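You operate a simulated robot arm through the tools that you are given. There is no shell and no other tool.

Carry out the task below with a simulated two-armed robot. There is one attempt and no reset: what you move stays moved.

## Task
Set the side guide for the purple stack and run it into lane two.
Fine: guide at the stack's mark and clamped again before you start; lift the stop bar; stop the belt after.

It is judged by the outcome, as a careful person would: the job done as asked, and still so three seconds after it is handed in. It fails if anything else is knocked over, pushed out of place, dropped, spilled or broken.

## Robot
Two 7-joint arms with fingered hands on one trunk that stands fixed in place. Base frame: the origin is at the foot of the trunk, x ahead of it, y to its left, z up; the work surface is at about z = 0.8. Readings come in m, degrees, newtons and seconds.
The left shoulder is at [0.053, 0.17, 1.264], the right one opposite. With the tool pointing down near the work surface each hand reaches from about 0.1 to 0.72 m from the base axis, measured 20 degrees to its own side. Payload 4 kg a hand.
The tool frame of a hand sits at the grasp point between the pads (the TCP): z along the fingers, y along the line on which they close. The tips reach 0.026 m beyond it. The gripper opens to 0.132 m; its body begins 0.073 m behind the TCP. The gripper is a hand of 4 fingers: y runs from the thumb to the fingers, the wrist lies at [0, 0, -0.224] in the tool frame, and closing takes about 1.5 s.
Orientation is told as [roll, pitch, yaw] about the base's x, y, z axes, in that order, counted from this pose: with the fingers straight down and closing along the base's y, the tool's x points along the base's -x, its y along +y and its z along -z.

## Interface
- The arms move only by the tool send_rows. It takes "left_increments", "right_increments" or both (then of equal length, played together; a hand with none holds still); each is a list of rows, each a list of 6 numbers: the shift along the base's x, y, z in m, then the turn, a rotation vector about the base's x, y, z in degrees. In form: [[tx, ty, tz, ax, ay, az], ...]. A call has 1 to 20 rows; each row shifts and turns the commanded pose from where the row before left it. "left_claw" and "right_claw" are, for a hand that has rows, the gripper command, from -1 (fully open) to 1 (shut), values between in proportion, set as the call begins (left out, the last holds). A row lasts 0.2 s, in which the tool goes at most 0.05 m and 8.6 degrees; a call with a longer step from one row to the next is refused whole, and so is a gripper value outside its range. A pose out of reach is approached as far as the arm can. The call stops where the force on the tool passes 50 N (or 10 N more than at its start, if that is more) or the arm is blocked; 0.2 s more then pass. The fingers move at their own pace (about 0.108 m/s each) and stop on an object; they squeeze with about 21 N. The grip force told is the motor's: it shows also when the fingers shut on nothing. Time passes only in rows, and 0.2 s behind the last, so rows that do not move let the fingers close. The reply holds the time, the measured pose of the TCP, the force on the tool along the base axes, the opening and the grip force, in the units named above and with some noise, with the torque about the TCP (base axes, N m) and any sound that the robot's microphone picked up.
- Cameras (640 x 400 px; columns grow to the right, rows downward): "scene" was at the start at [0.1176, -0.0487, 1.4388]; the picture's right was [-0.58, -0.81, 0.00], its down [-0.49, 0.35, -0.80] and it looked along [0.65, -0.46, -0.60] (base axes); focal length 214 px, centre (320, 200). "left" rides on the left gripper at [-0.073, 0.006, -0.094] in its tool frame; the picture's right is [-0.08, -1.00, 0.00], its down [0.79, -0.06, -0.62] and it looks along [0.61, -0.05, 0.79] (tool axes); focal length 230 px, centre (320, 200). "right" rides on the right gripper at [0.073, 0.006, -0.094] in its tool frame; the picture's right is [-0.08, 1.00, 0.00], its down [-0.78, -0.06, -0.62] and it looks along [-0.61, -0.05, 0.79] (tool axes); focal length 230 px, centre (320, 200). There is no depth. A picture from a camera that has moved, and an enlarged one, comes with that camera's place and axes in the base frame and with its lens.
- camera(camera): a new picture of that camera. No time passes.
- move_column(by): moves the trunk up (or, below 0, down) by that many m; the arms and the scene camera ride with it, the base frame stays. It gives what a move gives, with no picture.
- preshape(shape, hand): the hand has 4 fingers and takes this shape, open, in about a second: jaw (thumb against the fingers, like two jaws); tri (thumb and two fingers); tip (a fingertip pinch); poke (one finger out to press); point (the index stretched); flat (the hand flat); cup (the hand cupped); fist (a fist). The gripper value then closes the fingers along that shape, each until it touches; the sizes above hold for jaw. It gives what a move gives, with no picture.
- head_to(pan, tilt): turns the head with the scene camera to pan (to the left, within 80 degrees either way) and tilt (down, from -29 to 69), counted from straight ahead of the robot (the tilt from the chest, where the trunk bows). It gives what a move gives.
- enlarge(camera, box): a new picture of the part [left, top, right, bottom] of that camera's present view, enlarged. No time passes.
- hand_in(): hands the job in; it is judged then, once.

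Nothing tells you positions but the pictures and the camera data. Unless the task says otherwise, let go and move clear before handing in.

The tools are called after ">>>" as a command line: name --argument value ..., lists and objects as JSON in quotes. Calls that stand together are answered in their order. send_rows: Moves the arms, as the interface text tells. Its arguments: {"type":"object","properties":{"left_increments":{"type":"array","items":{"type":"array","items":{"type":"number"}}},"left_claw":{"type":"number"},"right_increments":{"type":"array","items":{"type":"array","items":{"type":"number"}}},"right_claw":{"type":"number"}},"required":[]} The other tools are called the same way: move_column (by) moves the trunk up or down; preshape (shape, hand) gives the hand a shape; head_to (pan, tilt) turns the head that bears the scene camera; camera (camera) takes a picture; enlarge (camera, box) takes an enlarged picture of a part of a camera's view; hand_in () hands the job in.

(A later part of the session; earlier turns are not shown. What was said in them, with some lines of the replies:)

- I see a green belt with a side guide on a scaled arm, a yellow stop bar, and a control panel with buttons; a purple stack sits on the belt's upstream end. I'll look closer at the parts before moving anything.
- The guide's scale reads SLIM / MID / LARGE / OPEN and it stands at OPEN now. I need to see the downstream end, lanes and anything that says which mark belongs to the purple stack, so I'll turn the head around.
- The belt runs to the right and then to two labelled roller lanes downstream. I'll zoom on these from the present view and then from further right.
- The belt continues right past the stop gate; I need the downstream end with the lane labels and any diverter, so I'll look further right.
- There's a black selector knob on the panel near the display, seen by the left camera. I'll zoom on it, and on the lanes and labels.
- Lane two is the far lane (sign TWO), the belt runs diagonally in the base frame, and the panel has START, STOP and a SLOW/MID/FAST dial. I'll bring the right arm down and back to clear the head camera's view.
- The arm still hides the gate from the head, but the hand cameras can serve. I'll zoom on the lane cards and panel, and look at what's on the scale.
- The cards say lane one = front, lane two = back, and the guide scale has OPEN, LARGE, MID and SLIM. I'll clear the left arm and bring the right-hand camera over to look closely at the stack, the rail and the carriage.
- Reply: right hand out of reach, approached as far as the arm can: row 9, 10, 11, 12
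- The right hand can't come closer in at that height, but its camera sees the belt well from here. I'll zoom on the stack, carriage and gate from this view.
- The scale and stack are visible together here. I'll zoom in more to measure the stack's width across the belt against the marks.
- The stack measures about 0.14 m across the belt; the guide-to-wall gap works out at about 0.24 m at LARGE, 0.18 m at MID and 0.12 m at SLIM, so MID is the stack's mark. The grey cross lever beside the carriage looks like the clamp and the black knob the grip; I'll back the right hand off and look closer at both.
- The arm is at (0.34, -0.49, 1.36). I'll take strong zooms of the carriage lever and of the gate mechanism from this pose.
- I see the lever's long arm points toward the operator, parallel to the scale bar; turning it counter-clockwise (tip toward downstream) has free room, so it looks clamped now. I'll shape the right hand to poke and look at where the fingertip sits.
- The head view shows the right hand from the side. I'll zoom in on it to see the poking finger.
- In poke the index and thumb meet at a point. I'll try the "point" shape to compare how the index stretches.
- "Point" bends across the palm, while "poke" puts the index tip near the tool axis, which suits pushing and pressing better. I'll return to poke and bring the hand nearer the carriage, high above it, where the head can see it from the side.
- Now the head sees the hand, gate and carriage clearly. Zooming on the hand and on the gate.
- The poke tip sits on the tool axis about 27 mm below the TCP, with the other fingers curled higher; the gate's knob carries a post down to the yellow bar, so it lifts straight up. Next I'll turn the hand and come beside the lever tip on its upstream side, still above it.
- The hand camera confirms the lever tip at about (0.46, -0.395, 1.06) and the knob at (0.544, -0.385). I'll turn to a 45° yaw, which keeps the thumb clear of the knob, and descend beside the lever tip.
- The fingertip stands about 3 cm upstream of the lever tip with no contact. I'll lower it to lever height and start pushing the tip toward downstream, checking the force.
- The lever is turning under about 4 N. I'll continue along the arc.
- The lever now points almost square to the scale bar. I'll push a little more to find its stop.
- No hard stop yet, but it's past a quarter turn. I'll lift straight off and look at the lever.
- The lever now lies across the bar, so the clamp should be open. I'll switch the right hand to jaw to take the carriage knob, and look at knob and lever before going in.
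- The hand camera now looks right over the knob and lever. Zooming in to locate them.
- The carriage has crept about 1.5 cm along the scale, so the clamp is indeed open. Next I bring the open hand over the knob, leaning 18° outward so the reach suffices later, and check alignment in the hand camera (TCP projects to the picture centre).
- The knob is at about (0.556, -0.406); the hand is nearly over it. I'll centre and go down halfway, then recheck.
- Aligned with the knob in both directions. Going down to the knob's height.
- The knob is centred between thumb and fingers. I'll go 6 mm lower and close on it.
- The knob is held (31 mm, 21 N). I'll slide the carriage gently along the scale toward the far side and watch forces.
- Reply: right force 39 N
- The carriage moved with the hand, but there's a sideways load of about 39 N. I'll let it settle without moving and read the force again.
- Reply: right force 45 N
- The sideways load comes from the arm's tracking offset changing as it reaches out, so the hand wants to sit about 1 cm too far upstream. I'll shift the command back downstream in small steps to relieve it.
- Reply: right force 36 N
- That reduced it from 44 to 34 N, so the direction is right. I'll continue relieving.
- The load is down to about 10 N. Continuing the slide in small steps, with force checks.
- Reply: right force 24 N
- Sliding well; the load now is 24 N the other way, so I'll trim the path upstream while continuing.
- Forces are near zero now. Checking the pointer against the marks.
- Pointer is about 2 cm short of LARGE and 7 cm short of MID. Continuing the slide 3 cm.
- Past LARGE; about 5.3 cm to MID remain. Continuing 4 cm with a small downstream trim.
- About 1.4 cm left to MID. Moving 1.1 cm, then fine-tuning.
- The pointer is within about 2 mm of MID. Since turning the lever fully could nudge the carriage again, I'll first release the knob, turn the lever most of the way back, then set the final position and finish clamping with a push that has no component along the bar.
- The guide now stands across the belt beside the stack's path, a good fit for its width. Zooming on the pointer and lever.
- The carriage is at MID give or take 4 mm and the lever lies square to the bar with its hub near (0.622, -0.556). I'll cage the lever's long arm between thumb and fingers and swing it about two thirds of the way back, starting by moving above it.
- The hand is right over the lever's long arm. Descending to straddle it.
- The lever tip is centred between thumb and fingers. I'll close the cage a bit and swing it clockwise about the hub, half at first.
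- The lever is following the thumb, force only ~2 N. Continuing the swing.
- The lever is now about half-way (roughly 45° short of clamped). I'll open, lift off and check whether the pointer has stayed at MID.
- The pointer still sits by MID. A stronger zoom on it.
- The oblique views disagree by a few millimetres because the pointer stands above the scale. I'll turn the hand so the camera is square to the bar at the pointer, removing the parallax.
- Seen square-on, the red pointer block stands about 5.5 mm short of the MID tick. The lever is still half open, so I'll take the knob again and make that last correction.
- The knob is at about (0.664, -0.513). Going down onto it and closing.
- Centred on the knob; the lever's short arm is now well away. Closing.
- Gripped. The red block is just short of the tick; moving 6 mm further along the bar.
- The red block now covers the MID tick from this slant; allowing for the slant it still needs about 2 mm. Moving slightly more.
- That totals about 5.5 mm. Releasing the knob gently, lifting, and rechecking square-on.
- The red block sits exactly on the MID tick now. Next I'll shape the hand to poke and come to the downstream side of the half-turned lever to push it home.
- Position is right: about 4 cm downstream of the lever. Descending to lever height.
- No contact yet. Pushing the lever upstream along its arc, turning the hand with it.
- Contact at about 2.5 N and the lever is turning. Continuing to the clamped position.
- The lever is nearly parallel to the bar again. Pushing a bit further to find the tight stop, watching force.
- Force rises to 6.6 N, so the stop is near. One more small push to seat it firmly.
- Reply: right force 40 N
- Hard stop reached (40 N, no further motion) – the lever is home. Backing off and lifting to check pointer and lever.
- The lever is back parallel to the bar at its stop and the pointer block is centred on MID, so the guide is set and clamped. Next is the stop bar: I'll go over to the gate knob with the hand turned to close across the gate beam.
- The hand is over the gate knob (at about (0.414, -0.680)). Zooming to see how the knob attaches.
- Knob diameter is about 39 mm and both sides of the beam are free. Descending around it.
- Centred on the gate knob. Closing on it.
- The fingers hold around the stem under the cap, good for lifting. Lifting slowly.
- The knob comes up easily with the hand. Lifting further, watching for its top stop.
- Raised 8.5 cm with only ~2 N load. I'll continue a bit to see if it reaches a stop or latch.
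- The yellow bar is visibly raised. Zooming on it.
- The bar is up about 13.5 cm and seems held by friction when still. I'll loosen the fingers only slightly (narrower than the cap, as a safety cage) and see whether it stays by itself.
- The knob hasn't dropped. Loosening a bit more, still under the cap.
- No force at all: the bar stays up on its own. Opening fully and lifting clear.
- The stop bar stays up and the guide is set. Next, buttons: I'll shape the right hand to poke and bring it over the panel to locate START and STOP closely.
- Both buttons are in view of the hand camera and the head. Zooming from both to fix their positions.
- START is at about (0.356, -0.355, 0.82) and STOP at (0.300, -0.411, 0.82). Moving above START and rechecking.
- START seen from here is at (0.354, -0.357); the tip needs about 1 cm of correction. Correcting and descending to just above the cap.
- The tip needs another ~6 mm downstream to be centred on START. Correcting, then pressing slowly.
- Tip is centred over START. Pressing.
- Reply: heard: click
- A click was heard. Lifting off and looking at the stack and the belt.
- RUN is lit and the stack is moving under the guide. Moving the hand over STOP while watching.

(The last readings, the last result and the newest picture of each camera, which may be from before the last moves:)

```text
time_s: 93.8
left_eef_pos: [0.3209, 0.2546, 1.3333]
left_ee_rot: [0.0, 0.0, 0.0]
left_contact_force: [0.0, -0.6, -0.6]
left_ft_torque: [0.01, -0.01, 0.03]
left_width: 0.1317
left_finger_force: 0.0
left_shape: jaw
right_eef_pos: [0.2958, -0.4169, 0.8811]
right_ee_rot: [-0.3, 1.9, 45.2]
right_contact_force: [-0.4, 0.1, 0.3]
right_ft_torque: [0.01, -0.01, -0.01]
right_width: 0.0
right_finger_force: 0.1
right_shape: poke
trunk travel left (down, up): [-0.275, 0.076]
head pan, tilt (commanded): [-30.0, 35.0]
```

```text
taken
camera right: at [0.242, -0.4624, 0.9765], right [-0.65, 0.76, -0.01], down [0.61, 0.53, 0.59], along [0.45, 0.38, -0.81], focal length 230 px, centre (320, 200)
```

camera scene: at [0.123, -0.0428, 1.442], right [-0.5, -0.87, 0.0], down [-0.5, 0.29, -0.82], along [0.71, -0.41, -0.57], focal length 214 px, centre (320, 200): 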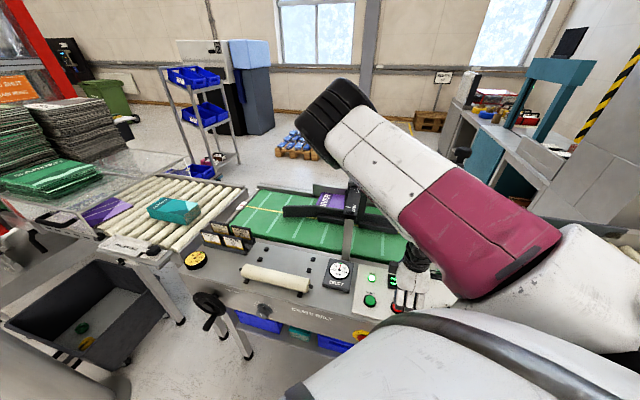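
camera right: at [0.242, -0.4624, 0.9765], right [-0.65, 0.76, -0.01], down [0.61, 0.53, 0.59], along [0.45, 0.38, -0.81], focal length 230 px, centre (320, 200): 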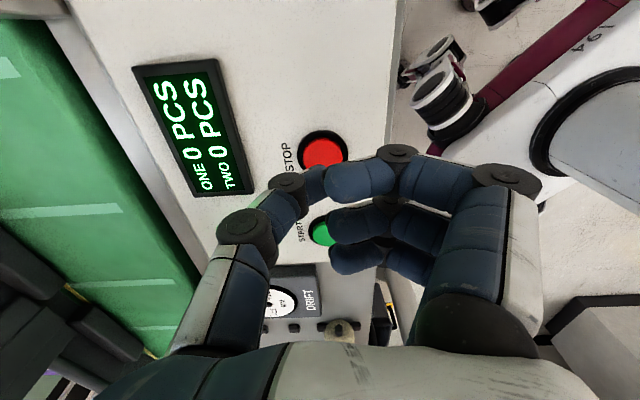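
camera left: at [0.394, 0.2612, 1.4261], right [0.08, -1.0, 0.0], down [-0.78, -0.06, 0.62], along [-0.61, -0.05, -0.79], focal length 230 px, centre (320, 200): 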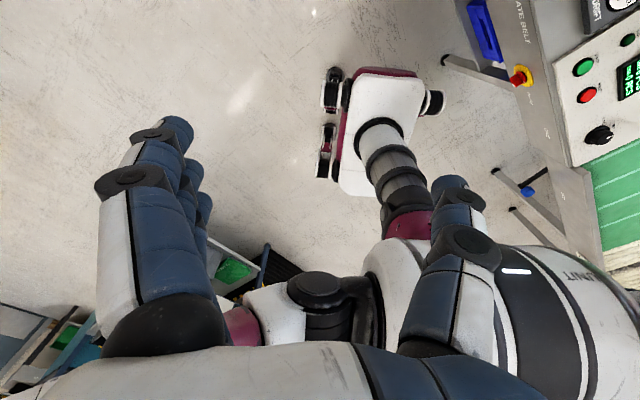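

The stack is passing beside the guide, and the hand camera sees the counter. Waiting and watching.

>>> send_rows --right_increments '[[0, 0, 0, 0, 0, 0], [0, 0, 0, 0, 0, 0], [0, 0, 0, 0, 0, 0], [0, 0, 0, 0, 0, 0], [0, 0, 0, 0, 0, 0]]'

>>> camera --camera "scene"

>>> camera --camera "right"

```text
time_s: 95.0
left_eef_pos: [0.3218, 0.2558, 1.3315]
left_ee_rot: [0.0, -0.1, 0.0]
left_contact_force: [0.5, -1.3, 0.2]
left_ft_torque: [0.03, -0.02, 0.01]
left_width: 0.1322
left_finger_force: 0.2
left_shape: jaw
right_eef_pos: [0.2956, -0.4175, 0.8812]
right_ee_rot: [-0.2, 2.0, 45.1]
right_contact_force: [-0.2, -0.1, 0.1]
right_ft_torque: [0.01, -0.01, 0.02]
right_width: 0.0002
right_finger_force: 0.2
right_shape: poke
trunk travel left (down, up): [-0.275, 0.076]
head pan, tilt (commanded): [-30.0, 35.0]
```

```text
taken
camera scene: at [0.1232, -0.0422, 1.442], right [-0.5, -0.87, 0.0], down [-0.5, 0.29, -0.82], along [0.71, -0.41, -0.57], focal length 214 px, centre (320, 200)
```

scene: 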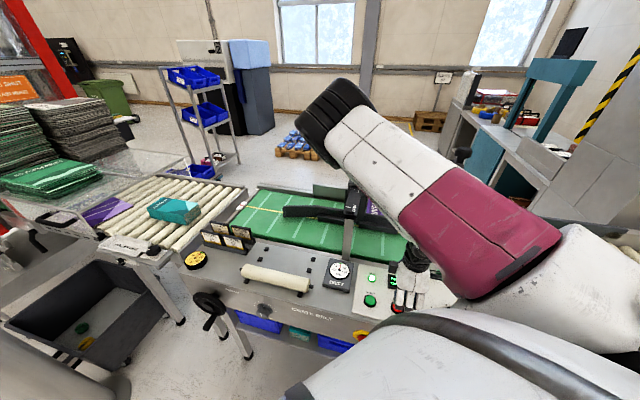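

```text
taken
camera right: at [0.2424, -0.4617, 0.9766], right [-0.65, 0.76, -0.01], down [0.61, 0.53, 0.59], along [0.45, 0.38, -0.81], focal length 230 px, centre (320, 200)
```

right: 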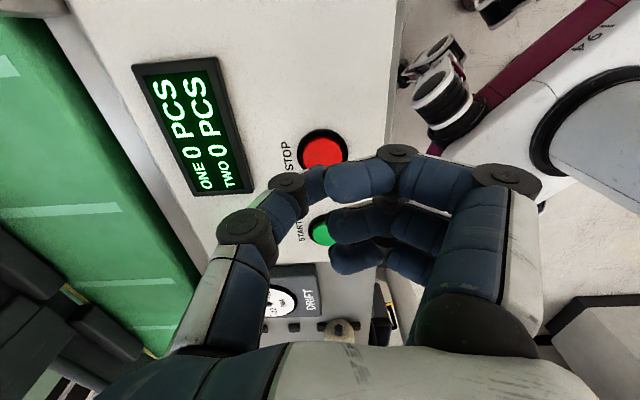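

It's past the guide post now. I'll turn the head toward the lanes while it travels.

>>> head_to --pan -68 --tilt 30

>>> camera --camera "scene"

>>> enlarge --camera "right" --box '[100, 40, 300, 220]'

```text
time_s: 96.0
left_eef_pos: [0.3214, 0.256, 1.3328]
left_ee_rot: [0.0, 0.0, 0.0]
left_contact_force: [-0.5, 0.0, -0.2]
left_ft_torque: [-0.01, 0.02, -0.02]
left_width: 0.1317
left_finger_force: 0.0
left_shape: jaw
right_eef_pos: [0.2962, -0.4172, 0.8806]
right_ee_rot: [-0.1, 2.0, 45.1]
right_contact_force: [1.2, 0.5, 0.1]
right_ft_torque: [0.01, 0.01, 0.01]
right_width: 0.0
right_finger_force: 0.2
right_shape: poke
trunk travel left (down, up): [-0.275, 0.076]
head pan, tilt (commanded): [-68.0, 30.0]
```

```text
taken
camera scene: at [0.0809, -0.0819, 1.4498], right [-0.93, -0.38, 0.0], down [-0.19, 0.46, -0.87], along [0.33, -0.8, -0.5], focal length 214 px, centre (320, 200)
```

scene: 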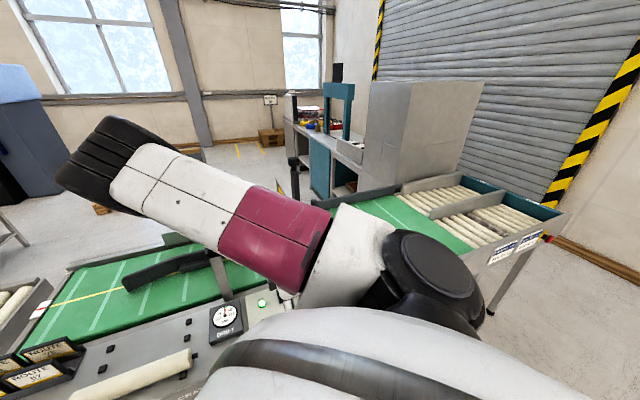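

```text
2.22 times, centred on (200, 130) of right
camera zoom: at [0.2425, -0.4617, 0.9767], right [-0.65, 0.76, -0.01], down [0.61, 0.53, 0.59], along [0.45, 0.38, -0.81], focal length 511 px, centre (587, 356)
```

zoom: 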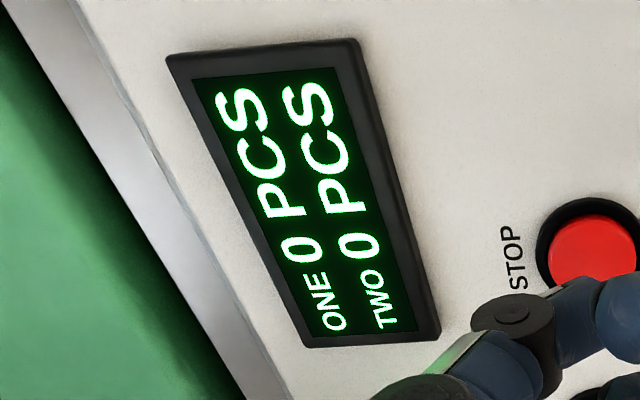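

The head now sees the transfer belt and both lanes. Waiting for the stack to come through.

>>> send_rows --right_increments '[[0, 0, 0, 0, 0, 0], [0, 0, 0, 0, 0, 0], [0, 0, 0, 0, 0, 0], [0, 0, 0, 0, 0, 0], [0, 0, 0, 0, 0, 0], [0, 0, 0, 0, 0, 0]]'

>>> camera --camera "scene"

>>> send_rows --right_increments '[[0, 0, 0, 0, 0, 0], [0, 0, 0, 0, 0, 0], [0, 0, 0, 0, 0, 0], [0, 0, 0, 0, 0, 0], [0, 0, 0, 0, 0, 0], [0, 0, 0, 0, 0, 0]]'

>>> camera --camera "scene"

>>> camera --camera "right"

```text
time_s: 97.4
left_eef_pos: [0.3221, 0.2563, 1.3331]
left_ee_rot: [-0.1, 0.1, -0.1]
left_contact_force: [0.2, -0.1, -0.2]
left_ft_torque: [-0.01, -0.01, 0.03]
left_width: 0.1318
left_finger_force: 0.0
left_shape: jaw
right_eef_pos: [0.296, -0.4167, 0.8803]
right_ee_rot: [-0.2, 1.8, 45.1]
right_contact_force: [-0.8, -0.9, -0.4]
right_ft_torque: [-0.03, -0.01, -0.03]
right_width: 0.0
right_finger_force: 0.1
right_shape: poke
trunk travel left (down, up): [-0.275, 0.076]
head pan, tilt (commanded): [-68.0, 30.0]
```

```text
taken
camera scene: at [0.0808, -0.0819, 1.4498], right [-0.93, -0.37, 0.0], down [-0.19, 0.46, -0.87], along [0.32, -0.8, -0.5], focal length 214 px, centre (320, 200)
```

scene: 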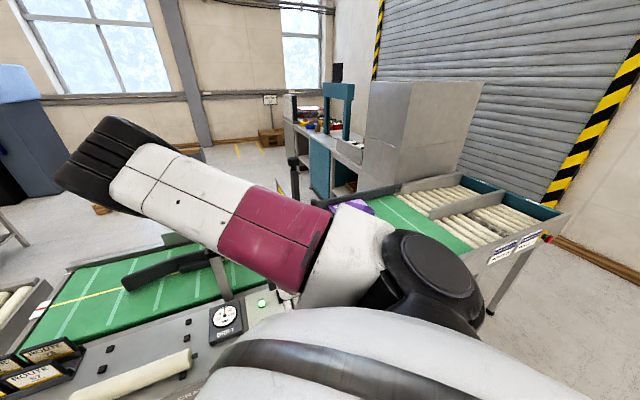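

```text
time_s: 98.8
left_eef_pos: [0.3204, 0.2549, 1.3328]
left_ee_rot: [0.0, 0.0, 0.0]
left_contact_force: [0.7, 0.9, -0.3]
left_ft_torque: [-0.01, 0.0, -0.04]
left_width: 0.1319
left_finger_force: 0.1
left_shape: jaw
right_eef_pos: [0.295, -0.4172, 0.8796]
right_ee_rot: [-0.1, 1.9, 45.2]
right_contact_force: [-0.7, 1.1, -0.1]
right_ft_torque: [-0.02, 0.0, -0.02]
right_width: 0.0001
right_finger_force: 0.1
right_shape: poke
trunk travel left (down, up): [-0.275, 0.076]
head pan, tilt (commanded): [-68.0, 30.0]
```

```text
taken
camera scene: at [0.0808, -0.0819, 1.4498], right [-0.93, -0.37, 0.0], down [-0.19, 0.46, -0.87], along [0.32, -0.8, -0.5], focal length 214 px, centre (320, 200)
```

scene: 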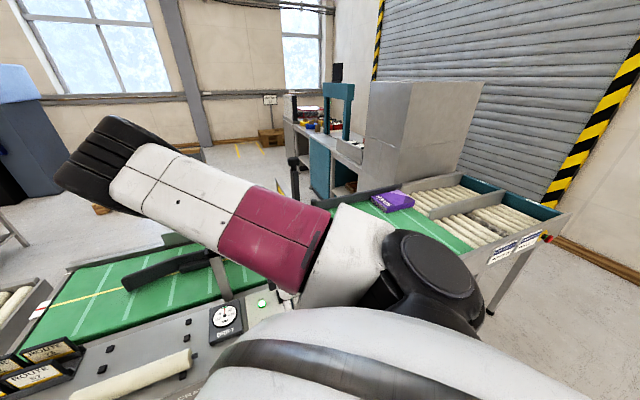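

```text
taken
camera right: at [0.2424, -0.4617, 0.9767], right [-0.65, 0.76, -0.01], down [0.61, 0.53, 0.59], along [0.45, 0.38, -0.81], focal length 230 px, centre (320, 200)
```

right: 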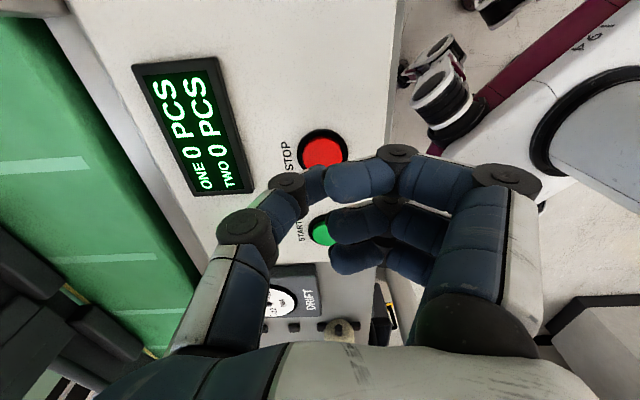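

The stack is running along the far side of the transfer belt, straight for lane two. Waiting a little longer.

>>> send_rows --right_increments '[[0, 0, 0, 0, 0, 0], [0, 0, 0, 0, 0, 0], [0, 0, 0, 0, 0, 0], [0, 0, 0, 0, 0, 0], [0, 0, 0, 0, 0, 0]]'

>>> enlarge --camera "scene" --box '[360, 140, 580, 280]'

>>> camera --camera "right"

```text
time_s: 100.0
left_eef_pos: [0.3217, 0.2564, 1.3324]
left_ee_rot: [-0.1, 0.0, 0.0]
left_contact_force: [0.0, -0.4, -0.2]
left_ft_torque: [0.02, -0.03, -0.01]
left_width: 0.132
left_finger_force: 0.1
left_shape: jaw
right_eef_pos: [0.2953, -0.4176, 0.8802]
right_ee_rot: [-0.2, 1.9, 45.2]
right_contact_force: [0.9, 0.4, 0.3]
right_ft_torque: [0.01, -0.01, 0.03]
right_width: 0.0
right_finger_force: 0.0
right_shape: poke
trunk travel left (down, up): [-0.275, 0.076]
head pan, tilt (commanded): [-68.0, 30.0]
```

```text
2.86 times, centred on (470, 210) of scene
camera zoom: at [0.0808, -0.0819, 1.4498], right [-0.93, -0.37, 0.0], down [-0.19, 0.46, -0.87], along [0.32, -0.8, -0.5], focal length 613 px, centre (-109, 171)
```

zoom: 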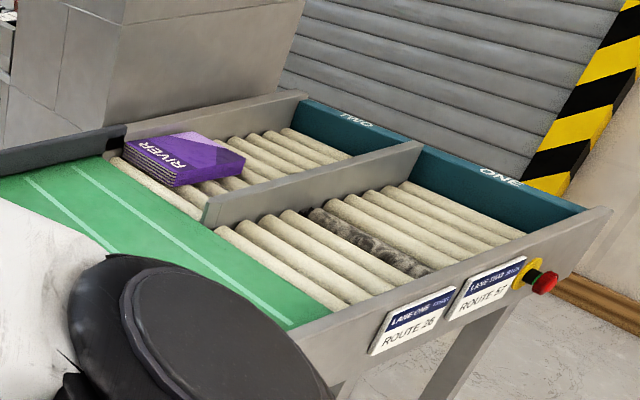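

```text
taken
camera right: at [0.2424, -0.4617, 0.9767], right [-0.65, 0.76, -0.01], down [0.61, 0.53, 0.59], along [0.45, 0.38, -0.81], focal length 230 px, centre (320, 200)
```

right: 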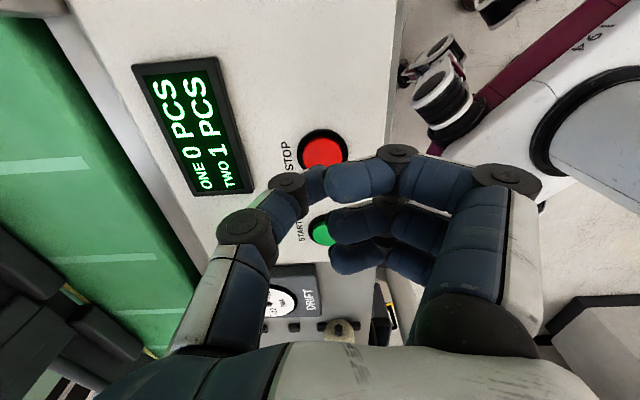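

Counter reads TWO 1 PCS and the stack is on lane two's rollers. Letting it travel fully in before stopping.

>>> send_rows --right_increments '[[0, 0, 0, 0, 0, 0], [0, 0, 0, 0, 0, 0], [0, 0, 0, 0, 0, 0], [0, 0, 0, 0, 0, 0], [0, 0, 0, 0, 0, 0]]'

>>> enlarge --camera "scene" --box '[360, 140, 580, 280]'

```text
time_s: 101.2
left_eef_pos: [0.3209, 0.2563, 1.3335]
left_ee_rot: [0.0, 0.0, 0.0]
left_contact_force: [0.1, -0.1, 0.0]
left_ft_torque: [0.01, 0.01, 0.01]
left_width: 0.1319
left_finger_force: 0.1
left_shape: jaw
right_eef_pos: [0.2954, -0.417, 0.881]
right_ee_rot: [-0.3, 1.9, 45.2]
right_contact_force: [0.1, 0.0, 0.2]
right_ft_torque: [-0.02, 0.03, -0.02]
right_width: 0.0002
right_finger_force: 0.1
right_shape: poke
trunk travel left (down, up): [-0.275, 0.076]
head pan, tilt (commanded): [-68.0, 30.0]
```

```text
2.86 times, centred on (470, 210) of scene
camera zoom: at [0.0808, -0.0819, 1.4498], right [-0.93, -0.37, 0.0], down [-0.19, 0.46, -0.87], along [0.32, -0.8, -0.5], focal length 613 px, centre (-109, 171)
```

zoom: 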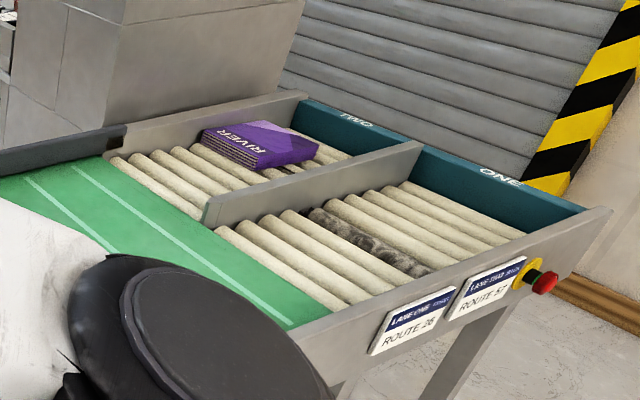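

The stack is wholly in lane two. Lowering onto STOP with a small alignment correction.

>>> send_rows --right_increments '[[0.001, 0.003, -0.01, 0, 0, 0], [0, 0, -0.012, 0, 0, 0], [0, 0, -0.006, 0, 0, 0], [0, 0, -0.005, 0, 0, 0], [0, 0, -0.003, 0, 0, 0]]'

>>> camera --camera "right"

```text
time_s: 102.4
left_eef_pos: [0.3203, 0.2557, 1.3323]
left_ee_rot: [0.1, 0.0, 0.0]
left_contact_force: [0.0, 1.0, 0.2]
left_ft_torque: [0.0, 0.0, -0.01]
left_width: 0.1318
left_finger_force: 0.0
left_shape: jaw
right_eef_pos: [0.2973, -0.4124, 0.844]
right_ee_rot: [-0.3, 2.0, 45.1]
right_contact_force: [1.5, -0.4, 5.6]
right_ft_torque: [-0.05, -0.02, 0.03]
right_width: 0.0
right_finger_force: 0.0
right_shape: poke
trunk travel left (down, up): [-0.275, 0.076]
head pan, tilt (commanded): [-68.0, 30.0]
heard: click
```

```text
taken
camera right: at [0.2431, -0.4582, 0.9412], right [-0.65, 0.76, -0.01], down [0.61, 0.53, 0.59], along [0.45, 0.38, -0.81], focal length 230 px, centre (320, 200)
```

right: 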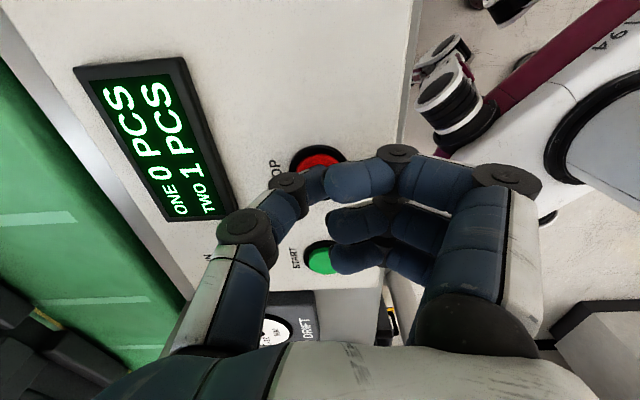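

Click heard on STOP. Lifting off and checking the RUN lamp and that the belt markings stand still.

>>> send_rows --right_increments '[[0, 0, 0.02, 0, 0, 0], [0, 0, 0.03, 0, 0, 0], [0, 0, 0.03, 0, 0, 0], [-0.01, 0, 0.03, 0, 0, 0], [-0.01, 0, 0.03, 0, 0, 0], [0, 0, 0, 0, 0, 0]]'

>>> camera --camera "right"

>>> send_rows --right_increments '[[-0.01, -0.01, 0.03, 0, 0, 0], [0, -0.01, 0.03, 0, 0, 0], [0, -0.01, 0.03, 0, 0, 0], [0, 0, 0.03, 0, 0, 0], [0, 0, 0, 0, 0, 0]]'

>>> camera --camera "right"

>>> camera --camera "scene"

```text
time_s: 103.8
left_eef_pos: [0.3224, 0.2557, 1.3317]
left_ee_rot: [0.0, -0.1, 0.0]
left_contact_force: [0.5, -0.1, -0.5]
left_ft_torque: [0.0, -0.01, 0.05]
left_width: 0.1318
left_finger_force: 0.1
left_shape: jaw
right_eef_pos: [0.2752, -0.4132, 0.9856]
right_ee_rot: [-0.1, 2.0, 45.1]
right_contact_force: [0.5, -0.3, 0.2]
right_ft_torque: [0.03, -0.01, -0.02]
right_width: 0.0003
right_finger_force: 0.0
right_shape: poke
trunk travel left (down, up): [-0.275, 0.076]
head pan, tilt (commanded): [-68.0, 30.0]
```

```text
taken
camera right: at [0.2229, -0.4581, 1.0808], right [-0.65, 0.76, -0.01], down [0.61, 0.53, 0.59], along [0.45, 0.38, -0.81], focal length 230 px, centre (320, 200)
```

right: 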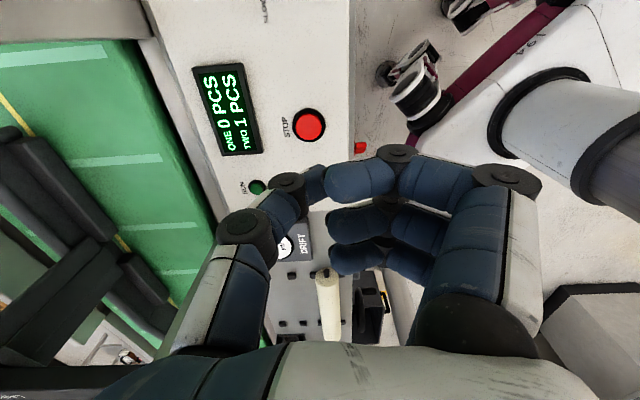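

```text
time_s: 105.0
left_eef_pos: [0.3207, 0.2554, 1.3329]
left_ee_rot: [0.0, 0.0, 0.0]
left_contact_force: [0.2, -0.6, 1.0]
left_ft_torque: [0.01, -0.01, -0.01]
left_width: 0.132
left_finger_force: 0.0
left_shape: jaw
right_eef_pos: [0.2663, -0.4433, 1.106]
right_ee_rot: [-0.1, 1.9, 45.2]
right_contact_force: [0.6, 0.1, -0.2]
right_ft_torque: [0.02, 0.0, -0.03]
right_width: 0.0003
right_finger_force: 0.0
right_shape: poke
trunk travel left (down, up): [-0.275, 0.076]
head pan, tilt (commanded): [-68.0, 30.0]
```

```text
taken
camera right: at [0.2141, -0.4882, 1.2011], right [-0.65, 0.76, -0.01], down [0.61, 0.53, 0.59], along [0.45, 0.38, -0.81], focal length 230 px, centre (320, 200)
```

right: 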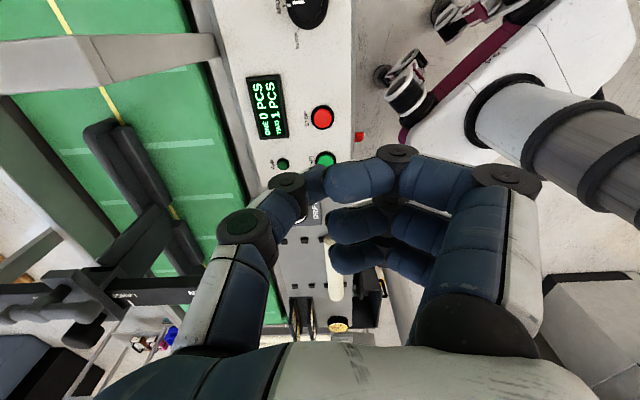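

```text
taken
camera scene: at [0.0811, -0.0826, 1.4497], right [-0.93, -0.37, 0.0], down [-0.19, 0.46, -0.87], along [0.32, -0.8, -0.5], focal length 214 px, centre (320, 200)
```

scene: 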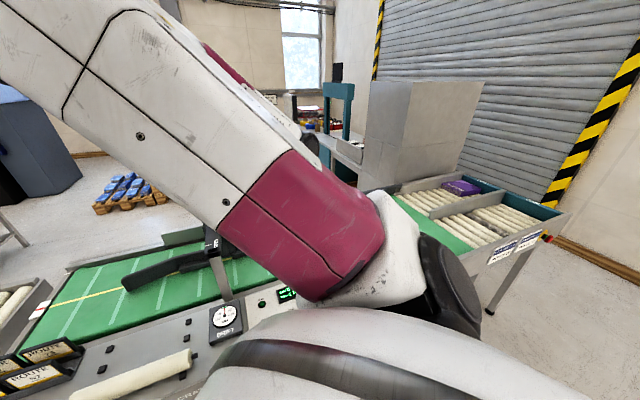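

RUN is dark, counter holds at TWO 1, and the stack sits well inside lane two. Final checks of lane, guide and gate.

>>> enlarge --camera "scene" --box '[360, 140, 580, 280]'

>>> enlarge --camera "right" --box '[230, 60, 350, 180]'

>>> head_to --pan -32 --tilt 35

>>> camera --camera "scene"

>>> enlarge --camera "right" --box '[0, 220, 240, 380]'

```text
2.86 times, centred on (470, 210) of scene
camera zoom: at [0.0811, -0.0826, 1.4497], right [-0.93, -0.37, 0.0], down [-0.19, 0.46, -0.87], along [0.32, -0.8, -0.5], focal length 613 px, centre (-109, 171)
```

zoom: 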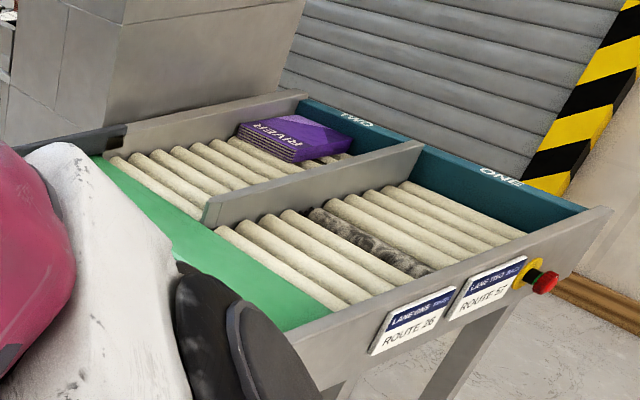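

```text
3.33 times, centred on (290, 120) of right
camera zoom: at [0.2141, -0.4882, 1.2011], right [-0.65, 0.76, -0.01], down [0.61, 0.53, 0.59], along [0.45, 0.38, -0.81], focal length 767 px, centre (420, 467)
```

zoom: 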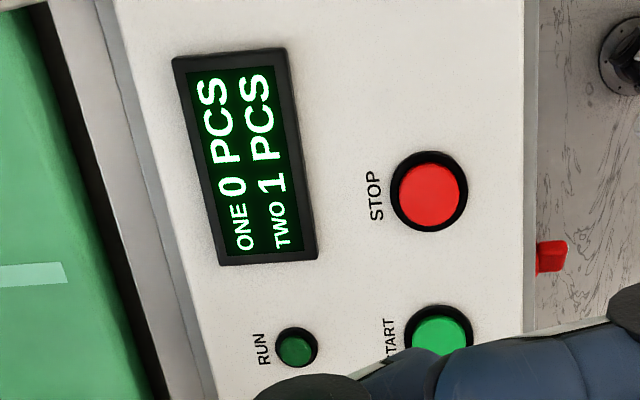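

```text
time_s: 106.0
left_eef_pos: [0.3207, 0.2558, 1.3328]
left_ee_rot: [-0.1, 0.0, 0.0]
left_contact_force: [-0.2, -0.4, 0.2]
left_ft_torque: [0.02, -0.01, 0.0]
left_width: 0.132
left_finger_force: 0.0
left_shape: jaw
right_eef_pos: [0.2671, -0.4424, 1.1043]
right_ee_rot: [-0.2, 1.9, 45.1]
right_contact_force: [0.8, -0.4, -0.3]
right_ft_torque: [-0.01, -0.01, -0.01]
right_width: 0.0001
right_finger_force: 0.2
right_shape: poke
trunk travel left (down, up): [-0.275, 0.076]
head pan, tilt (commanded): [-32.0, 35.0]
```

```text
taken
camera scene: at [0.1215, -0.0448, 1.442], right [-0.53, -0.85, 0.0], down [-0.49, 0.3, -0.82], along [0.69, -0.43, -0.57], focal length 214 px, centre (320, 200)
```

scene: 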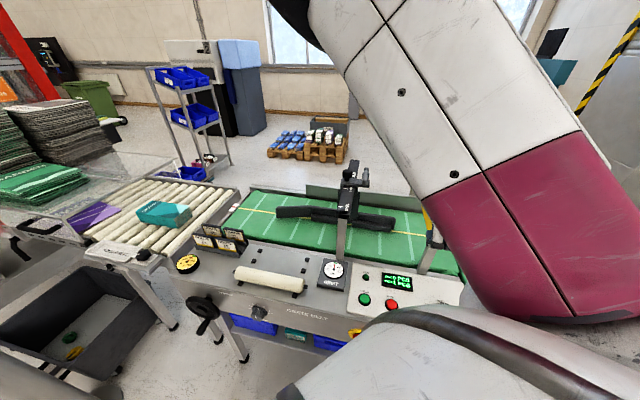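

```text
2.50 times, centred on (120, 300) of right
camera zoom: at [0.2138, -0.4876, 1.201], right [-0.65, 0.76, -0.01], down [0.61, 0.53, 0.59], along [0.45, 0.38, -0.81], focal length 575 px, centre (820, -50)
```

zoom: 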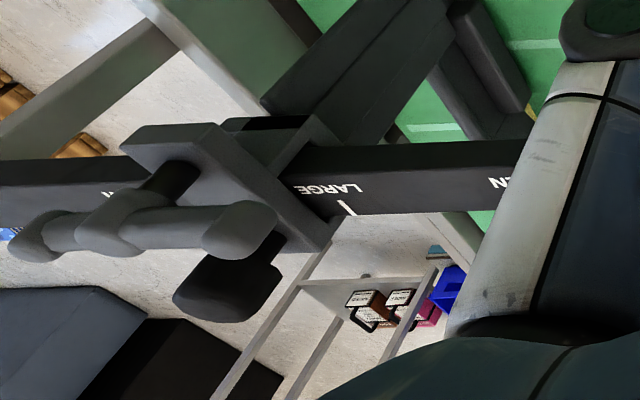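

The belt is stopped, the stack rests at the end of lane two, and the guide, lever and stop bar are as set. I'll move the hand a little further clear and confirm everything is at rest.

>>> send_rows --right_increments '[[-0.01, -0.01, 0.03, 0, 0, 0], [-0.01, -0.01, 0.03, 0, 0, 0], [0, -0.01, 0.02, 0, 0, 0], [0, 0, 0, 0, 0, 0], [0, 0, 0, 0, 0, 0], [0, 0, 0, 0, 0, 0]]'

>>> head_to --pan -68 --tilt 30

>>> camera --camera "scene"

>>> enlarge --camera "scene" --box '[360, 140, 580, 280]'

>>> camera --camera "right"

```text
time_s: 107.4
left_eef_pos: [0.3217, 0.2549, 1.3334]
left_ee_rot: [0.0, 0.0, 0.0]
left_contact_force: [-0.1, -0.5, 0.4]
left_ft_torque: [-0.01, 0.02, 0.01]
left_width: 0.1318
left_finger_force: 0.0
left_shape: jaw
right_eef_pos: [0.2469, -0.4732, 1.1861]
right_ee_rot: [-0.3, 1.9, 45.1]
right_contact_force: [0.0, -0.6, 0.1]
right_ft_torque: [0.02, -0.03, 0.02]
right_width: 0.0
right_finger_force: 0.1
right_shape: poke
trunk travel left (down, up): [-0.275, 0.076]
head pan, tilt (commanded): [-32.0, 35.0]
```

```text
time_s: 108.4
left_eef_pos: [0.3212, 0.2547, 1.3322]
left_ee_rot: [0.0, 0.0, 0.0]
left_contact_force: [0.8, 0.0, 0.4]
left_ft_torque: [0.0, 0.01, 0.01]
left_width: 0.1318
left_finger_force: 0.1
left_shape: jaw
right_eef_pos: [0.2468, -0.4736, 1.1854]
right_ee_rot: [-0.1, 1.9, 45.1]
right_contact_force: [-0.2, 0.8, 0.2]
right_ft_torque: [-0.02, 0.01, -0.04]
right_width: 0.0001
right_finger_force: 0.1
right_shape: poke
trunk travel left (down, up): [-0.275, 0.076]
head pan, tilt (commanded): [-68.0, 30.0]
```

```text
taken
camera scene: at [0.0809, -0.0819, 1.4498], right [-0.93, -0.38, 0.0], down [-0.19, 0.46, -0.87], along [0.33, -0.8, -0.5], focal length 214 px, centre (320, 200)
```

scene: 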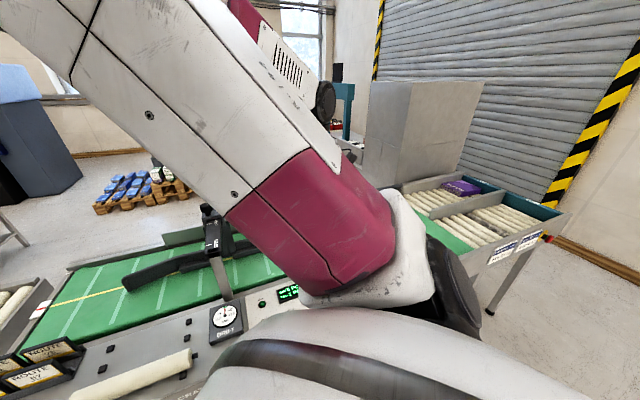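

```text
2.86 times, centred on (470, 210) of scene
camera zoom: at [0.0809, -0.0819, 1.4498], right [-0.93, -0.38, 0.0], down [-0.19, 0.46, -0.87], along [0.33, -0.8, -0.5], focal length 613 px, centre (-109, 171)
```

zoom: 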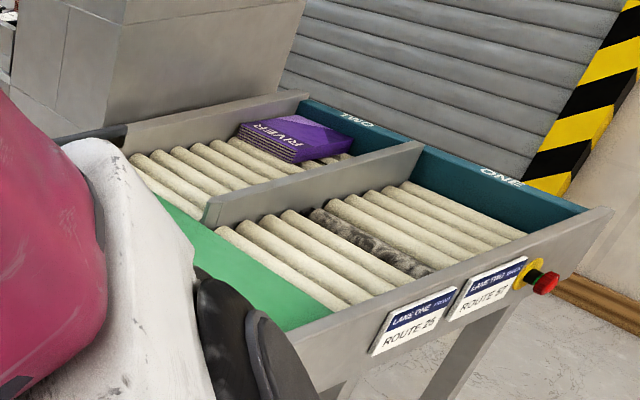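

```text
taken
camera right: at [0.1936, -0.5183, 1.2809], right [-0.65, 0.76, -0.01], down [0.61, 0.53, 0.59], along [0.45, 0.38, -0.81], focal length 230 px, centre (320, 200)
```

right: 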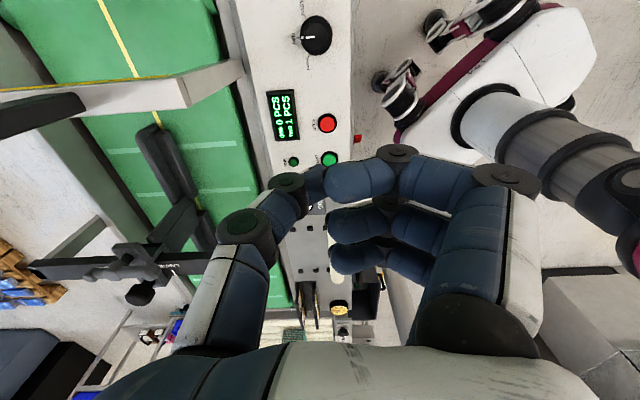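

The stack lies still at the end of lane two, the belt is stopped (RUN dark), the guide is clamped at MID, the stop bar is up, and both hands are clear. Handing in.

>>> hand_in

```text
The job is handed in.
```

The purple stack is in lane two, lying still at the far end, and the belt is stopped. I've handed the job in, but no result came back.

- **Guide:** set at MID with the clamp lever pushed back to its hard stop. I chose MID from the stack's width, about 0.14 m against a gap of about 0.18 m, because no label in view names the mark for this stack. Just after clamping, the pointer sat on the MID tick to within about 1 mm. I didn't tug-test the clamp, but the guide still looked in place after the run.
- **Stop bar:** lifted about 13 cm. It stays up on its own, and I left it raised.
- **Belt:** I pressed START and the RUN lamp lit. The counter went to TWO 1 PCS, with lane one still at 0. I pressed STOP after the stack was fully in the lane, and the lamp went dark.

Nothing I could see was knocked over or moved out of place. Both hands are clear.
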